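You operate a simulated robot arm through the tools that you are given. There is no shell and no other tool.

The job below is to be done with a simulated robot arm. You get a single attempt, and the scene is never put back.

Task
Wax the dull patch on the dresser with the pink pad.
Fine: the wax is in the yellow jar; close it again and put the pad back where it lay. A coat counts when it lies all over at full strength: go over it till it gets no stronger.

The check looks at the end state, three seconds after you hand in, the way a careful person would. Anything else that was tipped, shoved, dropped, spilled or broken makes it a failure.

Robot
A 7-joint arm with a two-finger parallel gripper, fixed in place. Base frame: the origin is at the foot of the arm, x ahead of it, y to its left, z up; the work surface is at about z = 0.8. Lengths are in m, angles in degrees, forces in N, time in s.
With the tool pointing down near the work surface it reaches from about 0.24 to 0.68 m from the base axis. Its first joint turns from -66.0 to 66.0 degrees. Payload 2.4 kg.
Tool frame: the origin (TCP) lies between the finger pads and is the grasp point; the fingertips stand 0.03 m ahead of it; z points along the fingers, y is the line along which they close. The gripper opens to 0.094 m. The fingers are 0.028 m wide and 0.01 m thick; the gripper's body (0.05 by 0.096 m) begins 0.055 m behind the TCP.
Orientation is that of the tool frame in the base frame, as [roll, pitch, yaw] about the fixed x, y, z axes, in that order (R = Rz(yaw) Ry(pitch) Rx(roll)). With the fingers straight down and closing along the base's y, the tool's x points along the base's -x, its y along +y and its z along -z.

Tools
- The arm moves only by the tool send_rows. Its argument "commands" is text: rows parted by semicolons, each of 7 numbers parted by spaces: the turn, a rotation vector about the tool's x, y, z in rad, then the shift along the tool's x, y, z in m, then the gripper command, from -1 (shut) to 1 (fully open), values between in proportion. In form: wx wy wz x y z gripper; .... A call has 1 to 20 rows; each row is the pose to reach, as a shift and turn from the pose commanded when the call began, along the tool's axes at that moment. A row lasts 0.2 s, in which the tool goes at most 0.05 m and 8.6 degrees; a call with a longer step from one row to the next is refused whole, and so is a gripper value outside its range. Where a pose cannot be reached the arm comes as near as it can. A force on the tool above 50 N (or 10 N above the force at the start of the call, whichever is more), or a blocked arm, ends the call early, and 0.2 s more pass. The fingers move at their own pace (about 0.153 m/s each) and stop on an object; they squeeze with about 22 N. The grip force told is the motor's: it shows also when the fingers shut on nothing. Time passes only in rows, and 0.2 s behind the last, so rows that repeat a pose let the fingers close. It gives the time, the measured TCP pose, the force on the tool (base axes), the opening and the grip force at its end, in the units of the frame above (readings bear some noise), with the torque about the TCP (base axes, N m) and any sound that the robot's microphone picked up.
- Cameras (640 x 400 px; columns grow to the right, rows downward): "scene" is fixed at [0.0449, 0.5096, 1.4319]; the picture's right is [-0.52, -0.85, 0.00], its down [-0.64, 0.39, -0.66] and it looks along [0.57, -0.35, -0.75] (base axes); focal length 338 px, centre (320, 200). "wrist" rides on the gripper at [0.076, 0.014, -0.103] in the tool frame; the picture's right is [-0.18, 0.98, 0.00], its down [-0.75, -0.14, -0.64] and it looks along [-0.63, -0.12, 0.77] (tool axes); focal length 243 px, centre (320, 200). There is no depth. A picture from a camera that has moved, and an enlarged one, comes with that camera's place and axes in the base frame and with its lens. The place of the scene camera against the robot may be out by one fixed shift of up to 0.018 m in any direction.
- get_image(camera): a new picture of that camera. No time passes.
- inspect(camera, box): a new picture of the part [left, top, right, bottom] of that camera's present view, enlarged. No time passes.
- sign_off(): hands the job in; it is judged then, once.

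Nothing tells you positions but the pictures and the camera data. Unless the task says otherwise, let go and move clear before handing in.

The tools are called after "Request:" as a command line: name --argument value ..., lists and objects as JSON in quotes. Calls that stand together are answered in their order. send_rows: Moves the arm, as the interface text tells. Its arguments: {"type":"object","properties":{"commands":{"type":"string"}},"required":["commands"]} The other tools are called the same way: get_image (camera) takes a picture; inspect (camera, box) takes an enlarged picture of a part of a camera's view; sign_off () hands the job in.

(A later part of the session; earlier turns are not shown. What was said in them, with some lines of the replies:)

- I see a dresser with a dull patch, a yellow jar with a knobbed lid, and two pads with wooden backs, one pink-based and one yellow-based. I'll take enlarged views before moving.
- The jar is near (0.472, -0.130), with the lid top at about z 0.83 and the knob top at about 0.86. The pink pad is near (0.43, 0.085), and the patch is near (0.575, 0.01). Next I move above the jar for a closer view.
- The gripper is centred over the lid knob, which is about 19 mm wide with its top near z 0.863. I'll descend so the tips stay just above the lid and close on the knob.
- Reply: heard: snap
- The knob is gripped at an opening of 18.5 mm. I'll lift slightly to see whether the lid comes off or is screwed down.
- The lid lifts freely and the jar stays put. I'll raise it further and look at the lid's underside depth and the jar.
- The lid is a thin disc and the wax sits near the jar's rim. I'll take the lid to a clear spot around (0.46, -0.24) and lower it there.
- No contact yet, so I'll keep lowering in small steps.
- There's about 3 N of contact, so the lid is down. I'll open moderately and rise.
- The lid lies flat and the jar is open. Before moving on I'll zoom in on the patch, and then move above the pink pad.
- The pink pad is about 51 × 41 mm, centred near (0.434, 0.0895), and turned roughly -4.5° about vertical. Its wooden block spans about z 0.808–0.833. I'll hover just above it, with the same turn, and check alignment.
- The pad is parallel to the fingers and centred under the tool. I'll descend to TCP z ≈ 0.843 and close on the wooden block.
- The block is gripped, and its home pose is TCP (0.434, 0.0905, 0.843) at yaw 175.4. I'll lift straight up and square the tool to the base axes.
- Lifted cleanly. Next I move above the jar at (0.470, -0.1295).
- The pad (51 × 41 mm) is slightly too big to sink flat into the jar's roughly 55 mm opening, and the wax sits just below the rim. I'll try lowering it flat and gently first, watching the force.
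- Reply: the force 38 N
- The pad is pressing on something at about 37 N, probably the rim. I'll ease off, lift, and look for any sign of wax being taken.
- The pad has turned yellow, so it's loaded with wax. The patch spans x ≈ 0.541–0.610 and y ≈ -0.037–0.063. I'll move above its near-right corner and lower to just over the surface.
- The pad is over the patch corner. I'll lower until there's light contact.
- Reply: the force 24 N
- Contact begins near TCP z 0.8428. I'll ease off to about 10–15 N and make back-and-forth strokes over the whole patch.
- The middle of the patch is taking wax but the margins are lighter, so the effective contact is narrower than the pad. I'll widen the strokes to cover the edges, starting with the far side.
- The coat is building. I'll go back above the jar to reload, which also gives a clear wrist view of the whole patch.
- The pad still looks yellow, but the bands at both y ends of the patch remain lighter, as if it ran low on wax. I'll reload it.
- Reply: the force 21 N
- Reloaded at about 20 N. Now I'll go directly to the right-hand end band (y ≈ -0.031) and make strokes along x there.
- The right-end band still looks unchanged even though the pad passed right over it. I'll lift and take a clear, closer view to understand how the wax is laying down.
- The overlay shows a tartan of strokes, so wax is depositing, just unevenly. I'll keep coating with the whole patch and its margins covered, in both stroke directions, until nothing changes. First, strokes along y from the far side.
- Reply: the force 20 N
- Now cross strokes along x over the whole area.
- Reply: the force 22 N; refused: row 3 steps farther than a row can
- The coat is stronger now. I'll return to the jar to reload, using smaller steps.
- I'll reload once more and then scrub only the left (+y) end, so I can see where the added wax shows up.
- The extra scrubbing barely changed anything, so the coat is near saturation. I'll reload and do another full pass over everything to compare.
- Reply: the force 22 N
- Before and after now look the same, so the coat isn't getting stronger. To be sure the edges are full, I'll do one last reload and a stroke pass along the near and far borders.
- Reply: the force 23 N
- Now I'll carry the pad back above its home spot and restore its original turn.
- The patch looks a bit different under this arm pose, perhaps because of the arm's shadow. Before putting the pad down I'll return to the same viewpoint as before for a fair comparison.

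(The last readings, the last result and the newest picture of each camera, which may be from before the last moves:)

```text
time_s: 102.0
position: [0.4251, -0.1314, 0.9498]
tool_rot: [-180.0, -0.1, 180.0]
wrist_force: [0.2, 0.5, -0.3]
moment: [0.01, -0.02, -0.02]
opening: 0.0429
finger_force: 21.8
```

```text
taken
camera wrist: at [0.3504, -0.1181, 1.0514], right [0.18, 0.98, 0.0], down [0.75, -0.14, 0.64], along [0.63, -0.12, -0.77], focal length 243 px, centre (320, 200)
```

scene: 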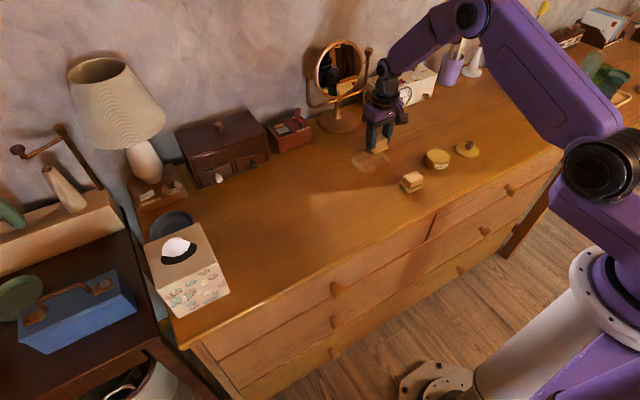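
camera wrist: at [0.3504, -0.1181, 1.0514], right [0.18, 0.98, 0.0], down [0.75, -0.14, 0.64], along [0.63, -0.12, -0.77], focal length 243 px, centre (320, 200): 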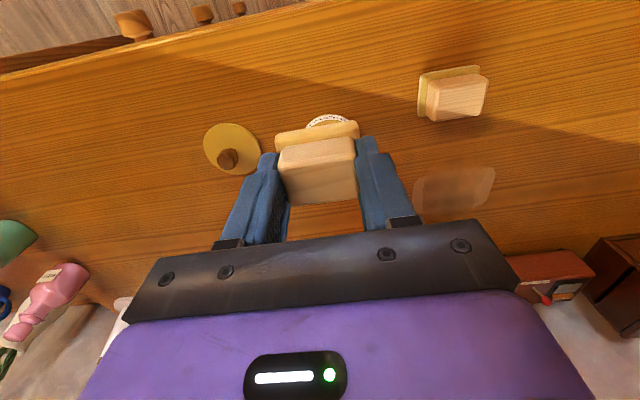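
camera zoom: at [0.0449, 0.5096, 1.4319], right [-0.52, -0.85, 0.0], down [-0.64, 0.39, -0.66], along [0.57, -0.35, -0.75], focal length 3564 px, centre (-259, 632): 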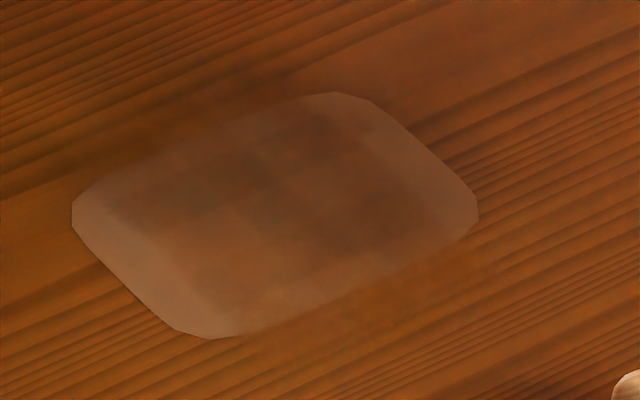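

The coat does look darker than before, so it's still building. I'll reload and scrub hard at just the near border (x ≈ 0.545) to see exactly how the layer grows.

Request:
send_rows --commands "0 0 0 -0.02 0.001 0 -1;0 0 0 -0.043 0.002 0 -1;0 0 0 -0.043 0.002 0.03 -1;0 0 0 -0.043 0.002 0.055 -1;0 0 0 -0.043 0.002 0.07 -1;0 0 0 -0.043 0.002 0.076 -1;0 0 0 -0.043 0.002 0.078 -1;0 0 0 -0.043 0.002 0.079 -1;0 0 0 -0.043 0.002 0.0797 -1;0 0 0 -0.043 0.002 0.0797 -1;0 0 0 -0.043 0.002 0.07 -1;0 0 0 -0.043 0.002 0.03 -1;0 0 0 -0.043 0.002 0 -1;0 0 0 -0.043 0.002 0 -1"

Request:
send_rows --commands "0 0 0 -0.02 0.035 0 -1;0 0 0 -0.04 0.07 0 -1;0 0 0 -0.06 0.105 0 -1;0 0 0 -0.076 0.1295 0 -1;0 0 0 -0.076 0.1295 0.04 -1;0 0 0 -0.076 0.1295 0.08 -1;0 0 0 -0.076 0.1295 0.104 -1;0 0 0 -0.076 0.1295 0.1073 -1;0 0 0 -0.076 0.1445 0.1073 -1;0 0 0 -0.076 0.1595 0.1073 -1;0 0 0 -0.076 0.1445 0.1073 -1;0 0 0 -0.076 0.1295 0.1073 -1;0 0 0 -0.076 0.1445 0.1073 -1;0 0 0 -0.076 0.1595 0.1073 -1;0 0 0 -0.076 0.1445 0.1073 -1;0 0 0 -0.076 0.1295 0.1073 -1;0 0 0 -0.076 0.1445 0.1073 -1;0 0 0 -0.076 0.1595 0.1073 -1;0 0 0 -0.076 0.1445 0.1073 -1;0 0 0 -0.076 0.1295 0.1073 -1"

Request:
send_rows --commands "0 0 0 0 0.015 0 -1;0 0 0 0 0.03 0 -1;0 0 0 0 0.015 0 -1;0 0 0 0 0 0 -1;0 0 0 0 0.015 0 -1;0 0 0 0 0.03 0 -1;0 0 0 0 0.015 0 -1;0 0 0 0 0 0 -1;0 0 0 0 0.015 0 -1;0 0 0 0 0.03 0 -1;0 0 0 0 0.03 -0.03 -1;0 0 0 0.005 0.03 -0.07 -1;0 0 0 0.02 0 -0.1 -1;0 0 0 0.03 -0.04 -0.107 -1;0 0 0 0.05 -0.08 -0.107 -1;0 0 0 0.07 -0.115 -0.107 -1;0 0 0 0.076 -0.1295 -0.107 -1;0 0 0 0.076 -0.1295 -0.107 -1"

Request:
inspect --camera "wrist" --box '[390, 120, 530, 210]'

Request:
inspect --camera "scene" --box '[345, 140, 405, 178]'

```text
time_s: 105.0
position: [0.469, -0.1316, 0.9474]
tool_rot: [-180.0, 0.1, 180.0]
wrist_force: [0.3, 0.1, -0.3]
moment: [0.01, -0.01, 0.01]
opening: 0.043
finger_force: 22.5
```

```text
time_s: 109.2
position: [0.545, -0.0009, 0.8419]
tool_rot: [180.0, 0.2, -179.8]
wrist_force: [1.0, 9.8, 21.6]
moment: [0.34, -0.02, -0.04]
opening: 0.0429
finger_force: 22.0
```

```text
time_s: 113.0
position: [0.4685, -0.1329, 0.9491]
tool_rot: [179.9, 0.0, -179.9]
wrist_force: [0.6, 0.7, -0.1]
moment: [0.03, 0.01, 0.03]
opening: 0.0432
finger_force: 21.7
```

```text
4.44 times, centred on (460, 165) of wrist
camera zoom: at [0.3938, -0.1169, 1.0511], right [0.18, 0.98, 0.0], down [0.75, -0.14, 0.64], along [0.63, -0.12, -0.77], focal length 1078 px, centre (-302, 356)
```

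zoom: 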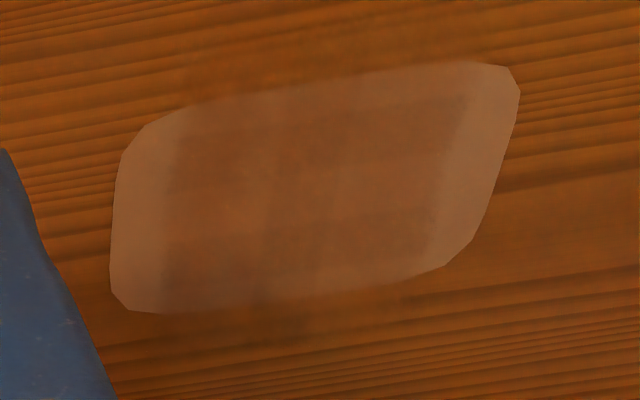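

```text
10.53 times, centred on (375, 159) of scene
camera zoom: at [0.0449, 0.5096, 1.4319], right [-0.52, -0.85, 0.0], down [-0.64, 0.39, -0.66], along [0.57, -0.35, -0.75], focal length 3564 px, centre (-259, 632)
```

zoom: 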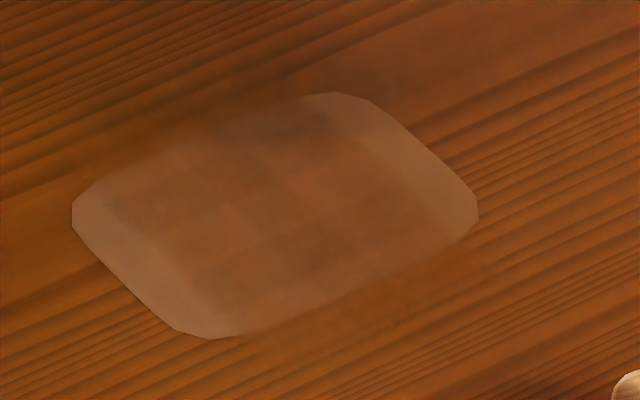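

The picture now matches the earlier one, so the 102 s difference was just arm shadow and the coat is saturated. For safety I'll do one more loaded round on the far, right and near borders, which had the fewest strokes.

Request:
send_rows --commands "0 0 0 0 0 0.03 -1;0 0 0 0 0 0.055 -1;0 0 0 0 0 0.07 -1;0 0 0 0 0 0.076 -1;0 0 0 0 0 0.078 -1;0 0 0 0 0 0.079 -1;0 0 0 0 0 0.0797 -1;0 0 0 0 0 0.0797 -1;0 0 0 0 0 0.07 -1;0 0 0 0 0 0.03 -1;0 0 0 0 0 0 -1;0 0 0 -0.035 0.025 0 -1;0 0 0 -0.07 0.05 0 -1;0 0 0 -0.105 0.08 0 -1;0 0 0 -0.14 0.1095 0 -1;0 0 0 -0.146 0.1095 0.04 -1;0 0 0 -0.146 0.1095 0.08 -1;0 0 0 -0.146 0.1095 0.104 -1;0 0 0 -0.146 0.1095 0.1072 -1"

Request:
send_rows --commands "0 0 0 0 0.022 0 -1;0 0 0 0 0.044 0 -1;0 0 0 0 0.065 0 -1;0 0 0 0 0.044 0 -1;0 0 0 0 0.022 0 -1;0 0 0 0 0 0 -1;0 0 0 0 0.022 0 -1;0 0 0 0 0.044 0 -1;0 0 0 0 0.065 0 -1;0 0 0 0 0.044 0 -1;0 0 0 0 0.022 0 -1;0 0 0 0 -0.01 0 -1;0 0 0 0.02 -0.01 0 -1;0 0 0 0.04 -0.01 0 -1;0 0 0 0.06 -0.01 0 -1;0 0 0 0.04 -0.01 0 -1;0 0 0 0.02 -0.01 0 -1;0 0 0 0.04 -0.01 0 -1;0 0 0 0.06 -0.01 0 -1;0 0 0 0.078 -0.01 0 -1"

Request:
send_rows --commands "0 0 0 0 0.022 0 -1;0 0 0 0 0.044 0 -1;0 0 0 0 0.066 0 -1;0 0 0 0 0.082 0 -1;0 0 0 0 0.066 0 -1;0 0 0 0 0.044 0 -1;0 0 0 0 0.022 0 -1;0 0 0 0 0 0 -1;0 0 0 0 0.022 0 -1;0 0 0 0 0.044 0 -1;0 0 0 0 0.066 0 -1;0 0 0 0 0.082 0 -1;0 0 0 -0.02 0.082 0 -1;0 0 0 -0.04 0.082 0 -1;0 0 0 -0.06 0.082 0 -1;0 0 0 -0.04 0.082 0 -1;0 0 0 -0.04 0.06 0 -1;0 0 0 -0.04 0.04 0 -1;0 0 0 -0.04 0.02 0 -1;0 0 0 -0.04 0 0 -1"

Request:
inspect --camera "scene" --box '[345, 140, 405, 178]'

```text
time_s: 117.0
position: [0.6137, -0.0225, 0.8415]
tool_rot: [179.9, 0.1, 179.9]
wrist_force: [-3.5, -0.7, 8.6]
moment: [-0.04, 0.14, 0.0]
opening: 0.043
finger_force: 21.4
```

```text
time_s: 120.4
position: [0.564, -0.0318, 0.8418]
tool_rot: [180.0, -0.9, 179.9]
wrist_force: [-1.7, 0.7, 8.9]
moment: [0.01, -0.19, 0.01]
opening: 0.043
finger_force: 22.2
stopped in row 16: the force on the tool passed its limit at 54 N (the readings are from after the stop); the commanded pose is now the measured one
```

```text
time_s: 124.6
position: [0.6028, -0.0322, 0.8419]
tool_rot: [180.0, -0.9, 179.9]
wrist_force: [1.3, 11.5, 27.4]
moment: [0.34, -0.31, 0.01]
opening: 0.0429
finger_force: 22.1
```

```text
10.53 times, centred on (375, 159) of scene
camera zoom: at [0.0443, 0.5099, 1.4318], right [-0.52, -0.85, 0.0], down [-0.64, 0.39, -0.67], along [0.57, -0.35, -0.75], focal length 3564 px, centre (-259, 632)
```

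zoom: 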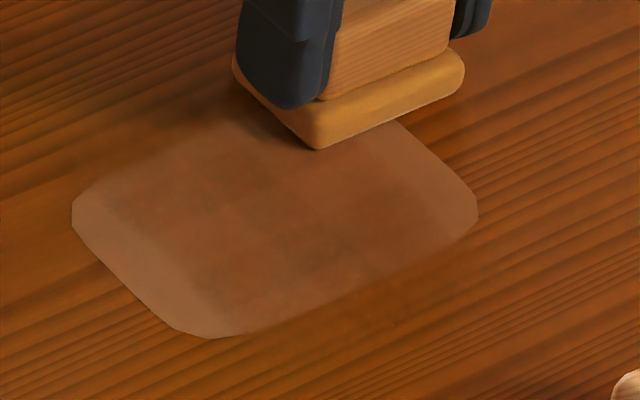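

One stroke tripped the force limit briefly and left a 0.9° tilt in the commanded pose. I'll lift, undo the tilt, and go back to the viewpoint for a final comparison and a check of the pad in the grip.

Request:
send_rows --commands "0 0 0 0 0 -0.01 -1;0 -0.008 0 0.005 0 -0.045 -1;0 -0.0157 0 0.015 -0.01 -0.085 -1;0 -0.0157 0 0.04 -0.03 -0.107 -1;0 -0.0157 0 0.07 -0.05 -0.107 -1;0 -0.0157 0 0.1 -0.075 -0.107 -1;0 -0.0157 0 0.135 -0.0975 -0.107 -1;0 -0.0157 0 0.135 -0.0975 -0.107 -1;0 -0.0157 0 0.135 -0.0975 -0.107 -1"

Request:
inspect --camera "wrist" --box '[390, 120, 530, 210]'

Request:
inspect --camera "scene" --box '[345, 140, 405, 178]'

Request:
inspect --camera "wrist" --box '[260, 60, 380, 160]'

Request:
inspect --camera "scene" --box '[400, 100, 500, 180]'

```text
time_s: 126.6
position: [0.469, -0.1303, 0.9498]
tool_rot: [-180.0, 0.0, 179.8]
wrist_force: [0.0, 0.1, -0.4]
moment: [0.01, 0.01, -0.01]
opening: 0.0429
finger_force: 22.3
```

```text
4.44 times, centred on (460, 165) of wrist
camera zoom: at [0.3939, -0.1143, 1.0523], right [0.19, 0.98, 0.0], down [0.75, -0.14, 0.64], along [0.63, -0.12, -0.77], focal length 1078 px, centre (-302, 356)
```

zoom: 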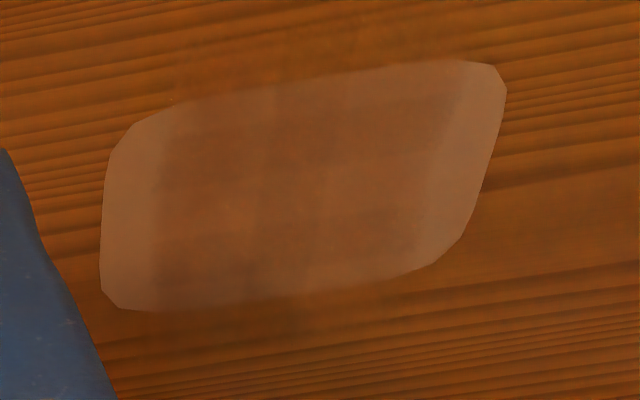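

```text
10.53 times, centred on (375, 159) of scene
camera zoom: at [0.0449, 0.5096, 1.4319], right [-0.52, -0.85, 0.0], down [-0.64, 0.39, -0.66], along [0.57, -0.35, -0.75], focal length 3564 px, centre (-259, 632)
```

zoom: 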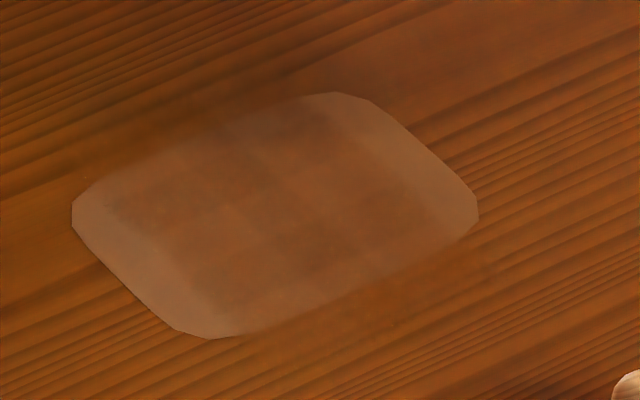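

```text
4.00 times, centred on (320, 110) of wrist
camera zoom: at [0.3939, -0.1143, 1.0523], right [0.19, 0.98, 0.0], down [0.75, -0.14, 0.64], along [0.63, -0.12, -0.77], focal length 970 px, centre (320, 560)
```

zoom: 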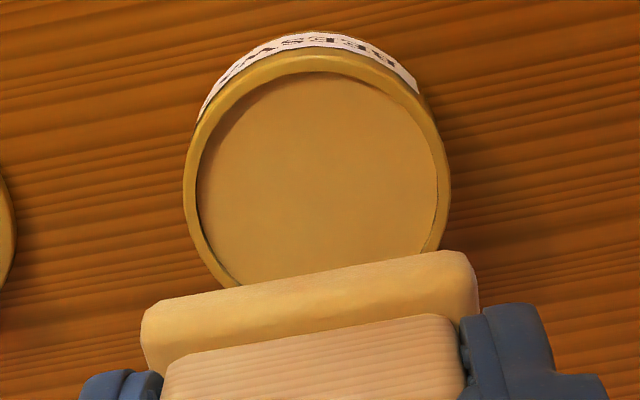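

```text
5.00 times, centred on (450, 140) of scene
camera zoom: at [0.0449, 0.5096, 1.4319], right [-0.52, -0.85, 0.0], down [-0.64, 0.39, -0.66], along [0.57, -0.35, -0.75], focal length 1693 px, centre (-330, 500)
```

zoom: 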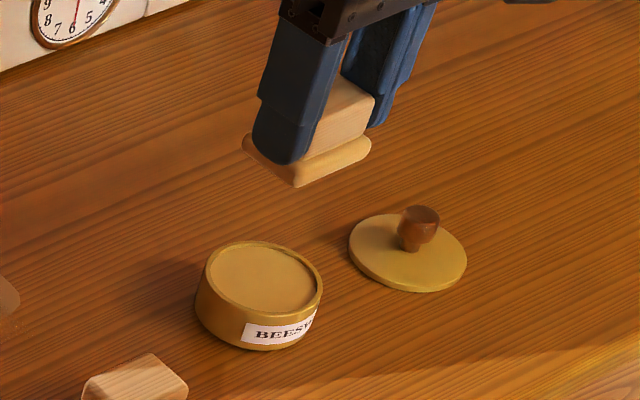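

The coat is unchanged from before, so it's at full strength. The pad slid about 4–5 mm in the grip towards +x during that force spike, so I'll compensate when placing it. I'll carry it over its home spot and look.

Request:
send_rows --commands "0 0 0 0.007 0.04 0 -1;0 0 0 0.014 0.08 0 -1;0 0 0 0.021 0.12 0 -1;0 0 0.02 0.028 0.16 0 -1;0 0 0.05 0.035 0.195 0 -1;0 0 0.077 0.0393 0.22 0 -1;0 0 0.077 0.0393 0.22 0.04 -1;0 0 0.077 0.0393 0.22 0.08 -1;0 0 0.077 0.0393 0.22 0.095 -1;0 0 0.077 0.0393 0.22 0.1 -1;0 0 0.077 0.0393 0.22 0.1 -1"

Request:
inspect --camera "scene" --box '[362, 180, 402, 216]'

Request:
get_image --camera "wrist"

Request:
inspect --camera "wrist" --box '[260, 100, 380, 210]'

```text
time_s: 129.0
position: [0.4313, 0.0914, 0.8488]
tool_rot: [180.0, 0.0, 175.6]
wrist_force: [-0.9, 0.2, 0.4]
moment: [-0.01, -0.02, -0.04]
opening: 0.043
finger_force: 21.8
```

```text
11.11 times, centred on (382, 198) of scene
camera zoom: at [0.0449, 0.5097, 1.4319], right [-0.52, -0.85, 0.0], down [-0.64, 0.39, -0.66], along [0.57, -0.35, -0.75], focal length 3762 px, centre (-369, 222)
```

zoom: 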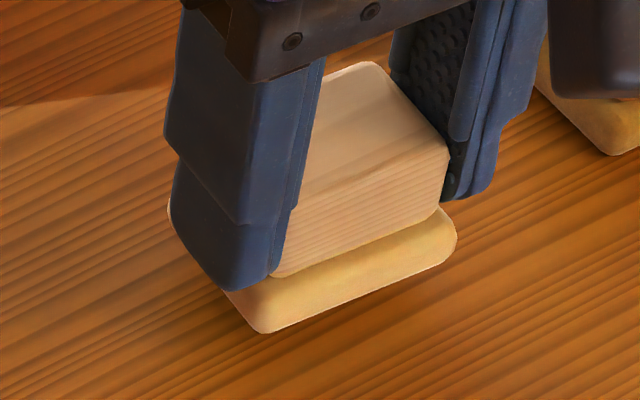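

```text
taken
camera wrist: at [0.3564, 0.1116, 0.9519], right [0.26, 0.97, 0.0], down [0.74, -0.2, 0.64], along [0.62, -0.17, -0.77], focal length 243 px, centre (320, 200)
```

wrist: 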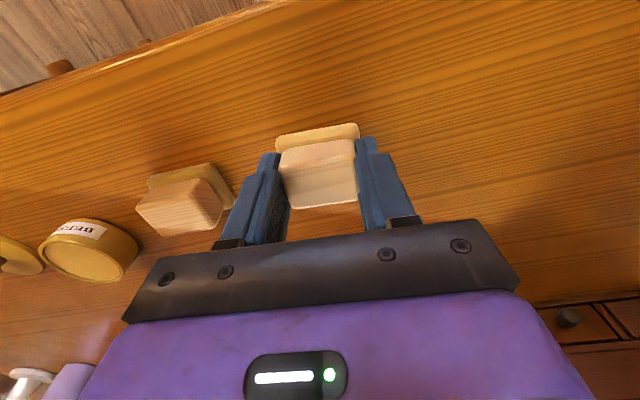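

```text
3.64 times, centred on (320, 155) of wrist
camera zoom: at [0.3564, 0.1116, 0.9519], right [0.26, 0.97, 0.0], down [0.74, -0.2, 0.64], along [0.62, -0.17, -0.77], focal length 882 px, centre (320, 364)
```

zoom: 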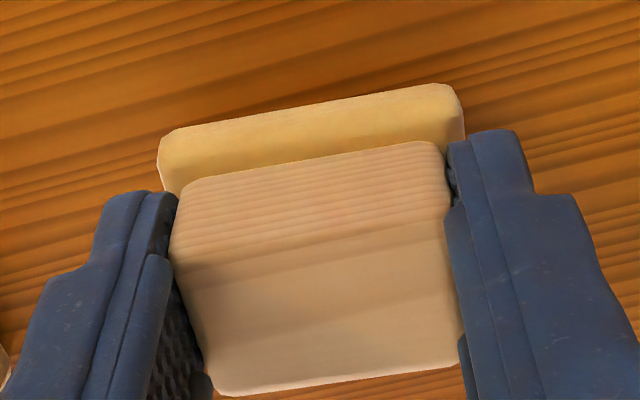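

Compared with the original picture, the pad is only about 1.5 mm too far in +x and about 6 mm above the surface. I'll correct this and lower gently.

Request:
send_rows --commands "0 0 0 0.0015 0 0.002 -1;0 0 0 0.0015 0 0.004 -1;0 0 0 0.0015 0 0.005 -1;0 0 0 0.0015 0 0.006 -1;0 0 0 0.0015 0 0.006 -1"

Request:
inspect --camera "scene" --box '[362, 180, 402, 216]'

```text
time_s: 130.2
position: [0.4294, 0.0915, 0.8439]
tool_rot: [-180.0, 0.1, 175.5]
wrist_force: [-0.5, -0.6, 0.1]
moment: [-0.01, 0.02, -0.01]
opening: 0.043
finger_force: 22.2
```

```text
11.11 times, centred on (382, 198) of scene
camera zoom: at [0.0449, 0.5097, 1.4319], right [-0.52, -0.85, 0.0], down [-0.64, 0.39, -0.66], along [0.57, -0.35, -0.75], focal length 3762 px, centre (-369, 222)
```

zoom: 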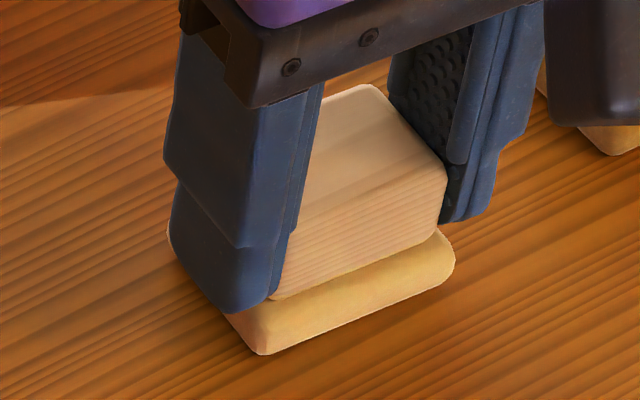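

Request:
send_rows --commands "0 0 0 0.0009 -0.0008 0 -1;0 0 0 0.0009 -0.0008 0.0006 -1;0 0 0 0.0009 -0.0008 0.0012 -1;0 0 0 0.0009 -0.0008 0.0012 -1"

Request:
inspect --camera "scene" --box '[362, 180, 402, 216]'

```text
time_s: 131.2
position: [0.4286, 0.0907, 0.8416]
tool_rot: [180.0, 0.0, 175.5]
wrist_force: [0.5, 0.6, 0.6]
moment: [0.0, -0.02, -0.01]
opening: 0.0429
finger_force: 21.5
```

```text
11.11 times, centred on (382, 198) of scene
camera zoom: at [0.0449, 0.5096, 1.4319], right [-0.52, -0.85, 0.0], down [-0.64, 0.39, -0.66], along [0.57, -0.35, -0.75], focal length 3762 px, centre (-369, 222)
```

zoom: 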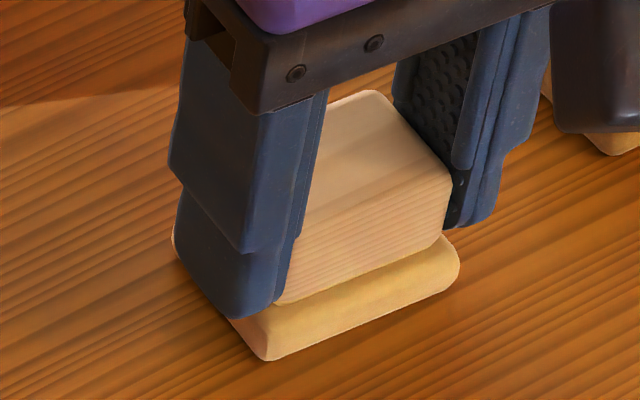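

Request:
send_rows --commands "0 0 0 -0.0009 0 0.0004 -1;0 0 0 -0.0009 0 0.0008 -1;0 0 0 -0.0009 0 0.0008 -1"

```text
time_s: 132.0
position: [0.4295, 0.0918, 0.8416]
tool_rot: [180.0, 0.0, 175.5]
wrist_force: [-4.4, 0.8, 17.3]
moment: [-0.01, 0.35, -0.02]
opening: 0.0429
finger_force: 21.9
```

The pad is firmly on the surface. I'll ease the pressure off, open, and rise.

Request:
send_rows --commands "0 0 0 0 0 -0.0008 -1;0 0 0 0 0 -0.0008 -0.05;0 0 0 0 0 -0.0008 0.2;0 0 0 0 0 -0.0008 0.5;0 0 0 0 0 -0.0008 0.5;0 0 0 0 0 -0.015 0.5;0 0 0 0 0 -0.05 0.5;0 0 0 0 0 -0.09 0.5;0 0 0 0 0 -0.11 0.5;0 0 0 0 0 -0.11 0.5"

Request:
inspect --camera "scene" --box '[362, 180, 402, 216]'

Request:
get_image --camera "wrist"

```text
time_s: 134.2
position: [0.4292, 0.0911, 0.951]
tool_rot: [179.9, 0.0, 175.5]
wrist_force: [0.0, -0.5, 0.1]
moment: [-0.01, -0.03, -0.01]
opening: 0.0704
finger_force: 0.1
```

```text
11.11 times, centred on (382, 198) of scene
camera zoom: at [0.0449, 0.5096, 1.4319], right [-0.52, -0.85, 0.0], down [-0.64, 0.39, -0.66], along [0.57, -0.35, -0.75], focal length 3762 px, centre (-369, 222)
```

zoom: 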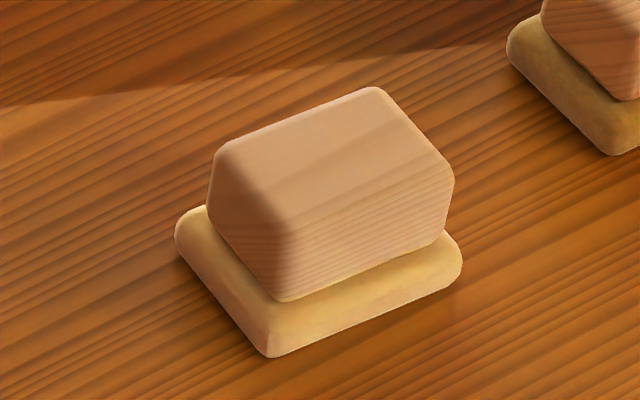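

```text
taken
camera wrist: at [0.3544, 0.1111, 1.0542], right [0.26, 0.97, 0.0], down [0.74, -0.2, 0.64], along [0.62, -0.17, -0.77], focal length 243 px, centre (320, 200)
```

wrist: 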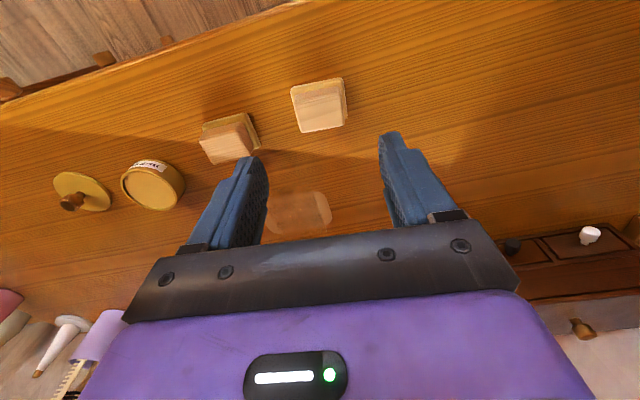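

The pad sits where it originally lay, to within a pixel or two. I'll look at the patch from here, then fetch the lid.

Request:
inspect --camera "wrist" --box '[240, 160, 380, 250]'

Request:
send_rows --commands "0 0 -0.04 0 -0.03 -0.01 0.3;0 0 -0.077 0 -0.07 -0.02 0.2;0 0 -0.077 0 -0.11 -0.02 0;0 0 -0.077 -0.005 -0.15 -0.02 0;0 0 -0.077 -0.02 -0.19 -0.02 0;0 0 -0.077 -0.035 -0.23 -0.02 0;0 0 -0.077 -0.05 -0.27 -0.02 0;0 0 -0.077 -0.055 -0.305 -0.02 0;0 0 -0.077 -0.058 -0.329 -0.01 0;0 0 -0.077 -0.058 -0.329 -0.01 0"

Request:
get_image --camera "wrist"

Request:
inspect --camera "wrist" --box '[460, 90, 620, 190]'

```text
4.44 times, centred on (310, 205) of wrist
camera zoom: at [0.3544, 0.1111, 1.0542], right [0.26, 0.97, 0.0], down [0.74, -0.2, 0.64], along [0.62, -0.17, -0.77], focal length 1078 px, centre (364, 178)
```

zoom: 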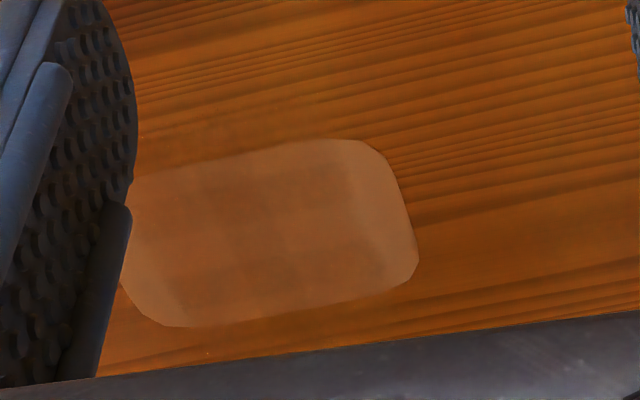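

```text
time_s: 136.4
position: [0.4617, -0.2427, 0.9606]
tool_rot: [180.0, 0.1, 180.0]
wrist_force: [-1.3, 0.3, 0.0]
moment: [0.0, 0.02, -0.01]
opening: 0.047
finger_force: 0.1
```

```text
taken
camera wrist: at [0.3865, -0.228, 1.0644], right [0.18, 0.98, 0.0], down [0.75, -0.14, 0.64], along [0.63, -0.12, -0.77], focal length 243 px, centre (320, 200)
```

wrist: 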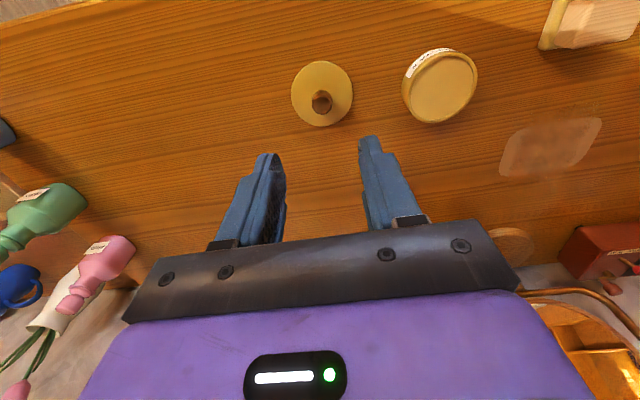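

```text
4.00 times, centred on (540, 140) of wrist
camera zoom: at [0.3865, -0.228, 1.0644], right [0.18, 0.98, 0.0], down [0.75, -0.14, 0.64], along [0.63, -0.12, -0.77], focal length 970 px, centre (-560, 440)
```

zoom: 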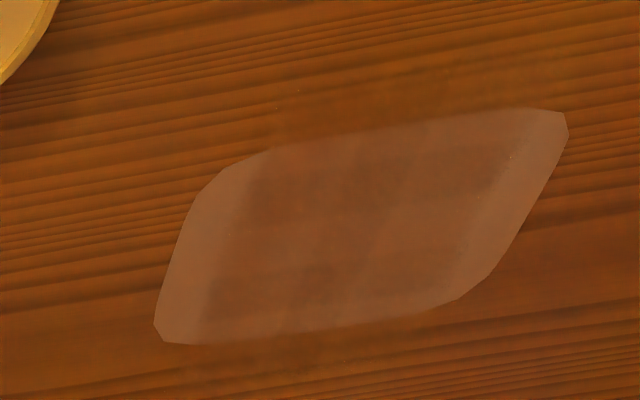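

Request:
inspect --camera "wrist" --box '[270, 40, 400, 140]'

```text
4.00 times, centred on (335, 90) of wrist
camera zoom: at [0.3865, -0.228, 1.0644], right [0.18, 0.98, 0.0], down [0.75, -0.14, 0.64], along [0.63, -0.12, -0.77], focal length 970 px, centre (260, 640)
```

zoom: 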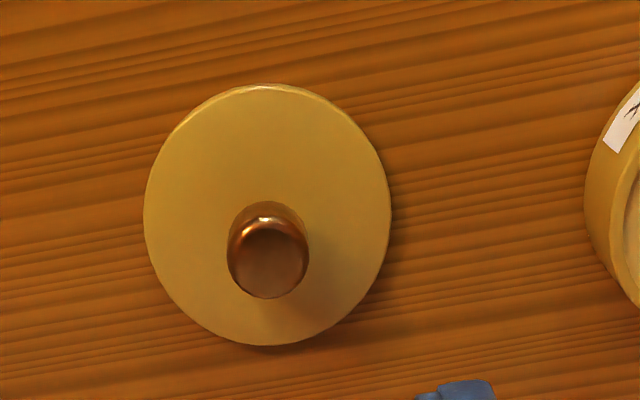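

The knob is within a millimetre of the tool axis. I'll descend and grip it.

Request:
send_rows --commands "0 0 0 0 0.0008 0.03 0;0 0 0 0 0.0008 0.06 0;0 0 0 0 0.0008 0.09 0;0 0 0 0 0.0008 0.11 0;0 0 0 0 0.0008 0.1175 0;0 0 0 0 0.0008 0.1205 0;0 0 0 0 0.0008 0.1205 0;0 0 0 0 0.0008 0.1205 -0.5;0 0 0 0 0.0008 0.1205 -1;0 0 0 0 0.0008 0.1205 -1;0 0 0 0 0.0008 0.1205 -1"

```text
time_s: 138.8
position: [0.4626, -0.2409, 0.8419]
tool_rot: [-179.9, 0.1, 179.9]
wrist_force: [0.5, 0.4, 1.1]
moment: [-0.02, -0.03, 0.02]
opening: 0.0185
finger_force: 21.9
```

Lid gripped. I'll lift it and carry it over the jar.

Request:
send_rows --commands "0 0 0 0 0 -0.01 -1;0 0 0 0 0 -0.04 -1;0 0 0 0 0 -0.075 -1;0 0 0 -0.002 0.03 -0.08 -1;0 0 0 -0.005 0.06 -0.08 -1;0 0 0 -0.0075 0.09 -0.08 -1;0 0 0 -0.0085 0.1105 -0.08 -1;0 0 0 -0.0085 0.1105 -0.08 -1;0 0 0 -0.0085 0.1105 -0.065 -1;0 0 0 -0.0085 0.1105 -0.055 -1;0 0 0 -0.0085 0.1105 -0.055 -1"

Request:
inspect --camera "wrist" --box '[250, 70, 390, 210]'

Request:
inspect --camera "scene" --box '[400, 110, 496, 180]'

```text
time_s: 141.2
position: [0.4684, -0.1312, 0.8955]
tool_rot: [180.0, 0.1, 179.8]
wrist_force: [0.6, 0.8, -0.6]
moment: [0.01, -0.03, 0.0]
opening: 0.0184
finger_force: 21.9
```

```text
2.86 times, centred on (320, 140) of wrist
camera zoom: at [0.3938, -0.1161, 0.998], right [0.19, 0.98, 0.0], down [0.75, -0.14, 0.64], along [0.63, -0.12, -0.77], focal length 693 px, centre (320, 371)
```

zoom: 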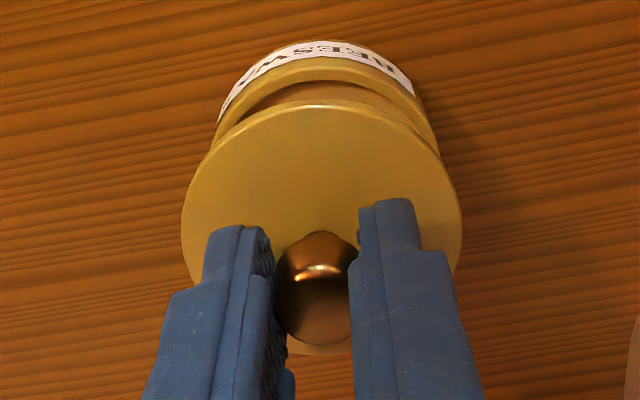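

```text
5.71 times, centred on (448, 145) of scene
camera zoom: at [0.0449, 0.5096, 1.4319], right [-0.52, -0.85, 0.0], down [-0.64, 0.39, -0.66], along [0.57, -0.35, -0.75], focal length 1934 px, centre (-411, 514)
```

zoom: 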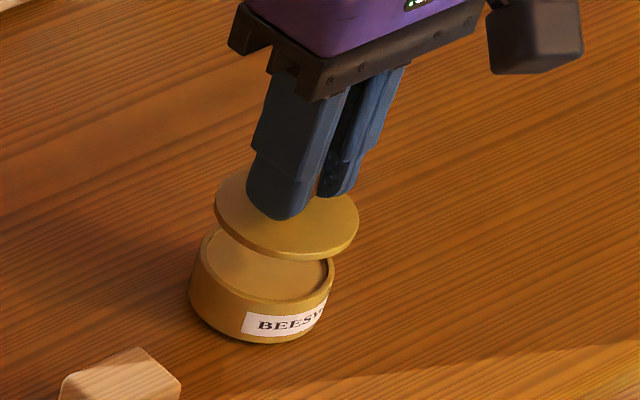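

Request:
send_rows --commands "0 0 0 0 0 0.01 -1;0 0 0 0 0 0.018 -1;0 0 0 0 0 0.0225 -1;0 0 0 0 0 0.0225 -1"

Request:
inspect --camera "scene" --box '[410, 130, 474, 180]'

Request:
inspect --camera "wrist" --box '[250, 70, 390, 210]'

```text
time_s: 142.2
position: [0.4683, -0.1301, 0.8732]
tool_rot: [-180.0, 0.0, 179.9]
wrist_force: [-0.1, 0.4, 0.3]
moment: [-0.03, -0.02, 0.0]
opening: 0.0184
finger_force: 21.7
```

```text
8.00 times, centred on (442, 155) of scene
camera zoom: at [0.0449, 0.5096, 1.4319], right [-0.52, -0.85, 0.0], down [-0.64, 0.39, -0.66], along [0.57, -0.35, -0.75], focal length 2708 px, centre (-656, 560)
```

zoom: 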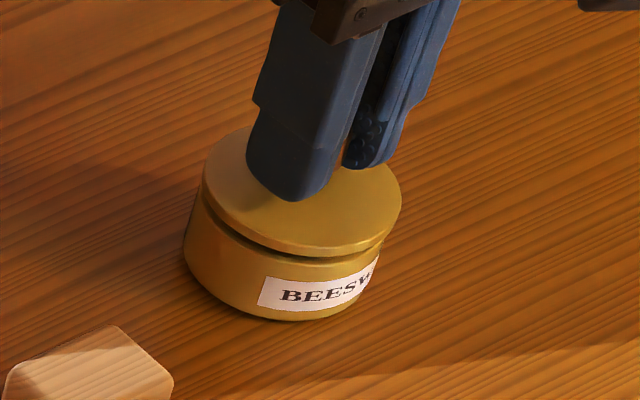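

```text
2.86 times, centred on (320, 140) of wrist
camera zoom: at [0.394, -0.1158, 0.9761], right [0.19, 0.98, 0.0], down [0.75, -0.14, 0.64], along [0.63, -0.12, -0.77], focal length 693 px, centre (320, 371)
```

zoom: 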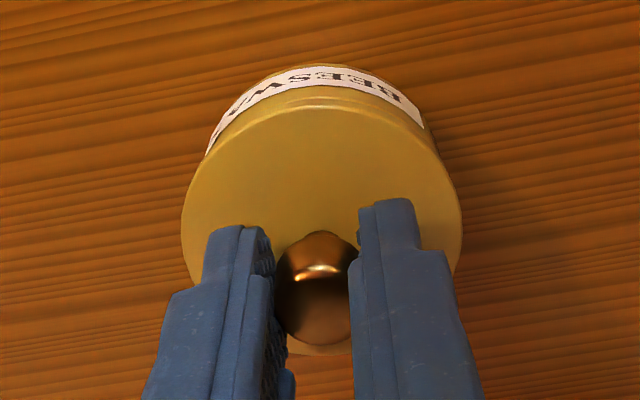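

The lid is aligned with the jar. I'll lower it the last few millimetres.

Request:
send_rows --commands "0 0 0 0 0 0.001 -1;0 0 0 0 0 0.002 -1;0 0 0 0 0 0.003 -1;0 0 0 0 0 0.0035 -1;0 0 0 0 0 0.0035 -1"

Request:
inspect --camera "scene" --box '[400, 120, 480, 180]'

```text
time_s: 143.4
position: [0.4704, -0.1299, 0.8703]
tool_rot: [-180.0, 0.0, 179.9]
wrist_force: [-0.5, 0.1, -0.5]
moment: [0.02, -0.02, 0.01]
opening: 0.0185
finger_force: 22.1
```

```text
6.67 times, centred on (440, 150) of scene
camera zoom: at [0.0449, 0.5096, 1.4319], right [-0.52, -0.85, 0.0], down [-0.64, 0.39, -0.66], along [0.57, -0.35, -0.75], focal length 2257 px, centre (-480, 533)
```

zoom: 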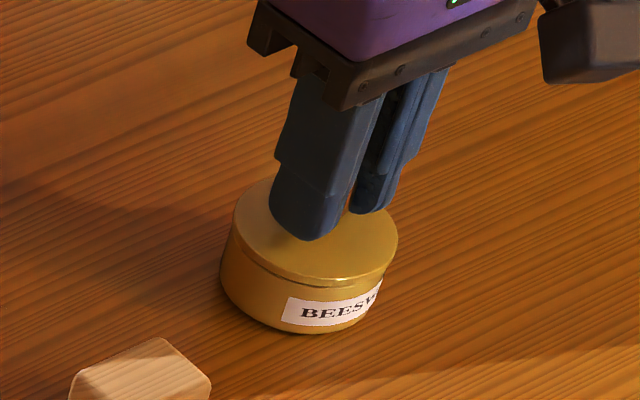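

Request:
send_rows --commands "0 0 0 0 0 0.0005 -1;0 0 0 0 0 0.001 -1;0 0 0 0 0 0.001 -1"

```text
time_s: 144.2
position: [0.4696, -0.1305, 0.8697]
tool_rot: [180.0, 0.0, -180.0]
wrist_force: [-3.6, 2.9, 17.8]
moment: [0.11, 0.15, 0.01]
opening: 0.0184
finger_force: 22.0
heard: snap
```

A snap was heard with about 18 N, so the lid is seated. I'll release and rise clear.

Request:
send_rows --commands "0 0 0 0 0 -0.0005 -1;0 0 0 0 0 -0.0005 -0.4;0 0 0 0 0 -0.0005 0;0 0 0 0 0 -0.0005 0;0 0 0 0 0 -0.02 0;0 0 0 0 0 -0.06 0;0 0 0 0 0 -0.1 0;0 0 0 0 0 -0.14 0;0 0 0 0 0 -0.14 0"

Request:
inspect --camera "scene" --box '[400, 120, 480, 180]'

Request:
get_image --camera "wrist"

Request:
get_image --camera "scene"

Request:
inspect --camera "scene" --box '[345, 140, 405, 178]'

```text
time_s: 146.2
position: [0.4699, -0.129, 1.0088]
tool_rot: [-180.0, 0.0, 179.9]
wrist_force: [0.5, 0.0, 0.1]
moment: [0.0, -0.01, 0.03]
opening: 0.047
finger_force: 0.0
```

```text
6.67 times, centred on (440, 150) of scene
camera zoom: at [0.0449, 0.5097, 1.4319], right [-0.52, -0.85, 0.0], down [-0.64, 0.39, -0.66], along [0.57, -0.35, -0.75], focal length 2257 px, centre (-480, 533)
```

zoom: 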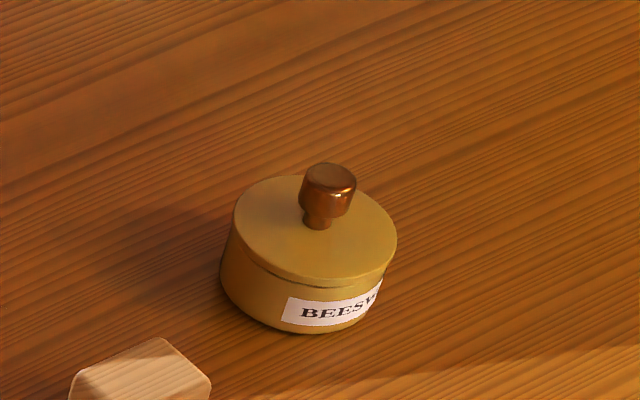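

```text
taken
camera wrist: at [0.394, -0.1155, 1.1123], right [0.19, 0.98, 0.0], down [0.75, -0.14, 0.64], along [0.63, -0.12, -0.77], focal length 243 px, centre (320, 200)
```

wrist: 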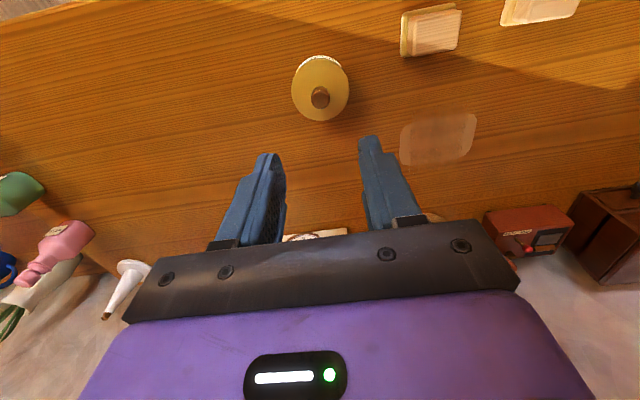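

```text
taken
```

scene: 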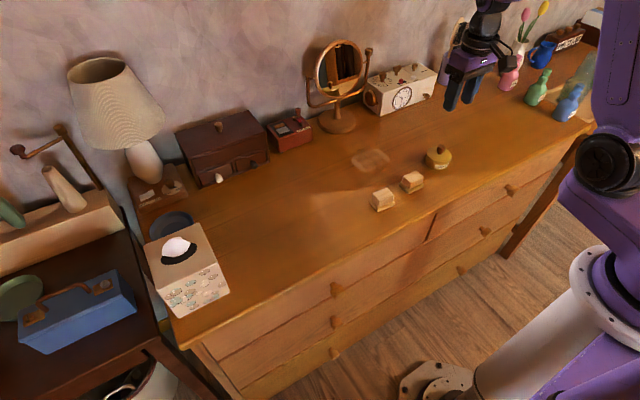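

```text
10.53 times, centred on (375, 159) of scene
camera zoom: at [0.0449, 0.5097, 1.4319], right [-0.52, -0.85, 0.0], down [-0.64, 0.39, -0.66], along [0.57, -0.35, -0.75], focal length 3564 px, centre (-259, 632)
```

zoom: 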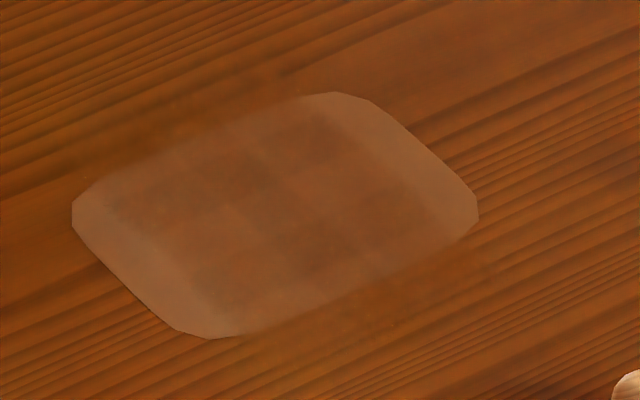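

The lid sits exactly as it did at the start, and both pads are in place. The coat looks the same after repeated loaded passes, and the arm is clear, so I'm handing in.

Request:
sign_off

```text
The job is handed in.
```

I waxed the dull patch with the pink pad and handed the job in. One doubt remains: the two short ends of the patch still look paler than the middle.

- **Patch:** I went over the whole patch and its edges many times, reloading the pad from the yellow jar between rounds. Later passes made no visible difference, so I took the coat to be at full strength. The paler ends didn't change either, even after repeated strokes there with a freshly loaded pad. The wax shading I can see also spreads a little past the near and far edges, so I think the picture draws the layer turned a quarter, but I couldn't confirm that.
- **Jar:** the lid is back on. I heard a snap as it seated, and it looks just as it did at the start.
- **Pad:** it is back where it lay, at the same angle, matching the first picture almost exactly. It is now yellow with wax.
- **One hiccup:** a late stroke went just over the force limit, at 54 N. The pad slipped about 5 mm in the gripper, and I corrected for that when putting it down.

Nothing else on the dresser looked moved or tipped in the final pictures.
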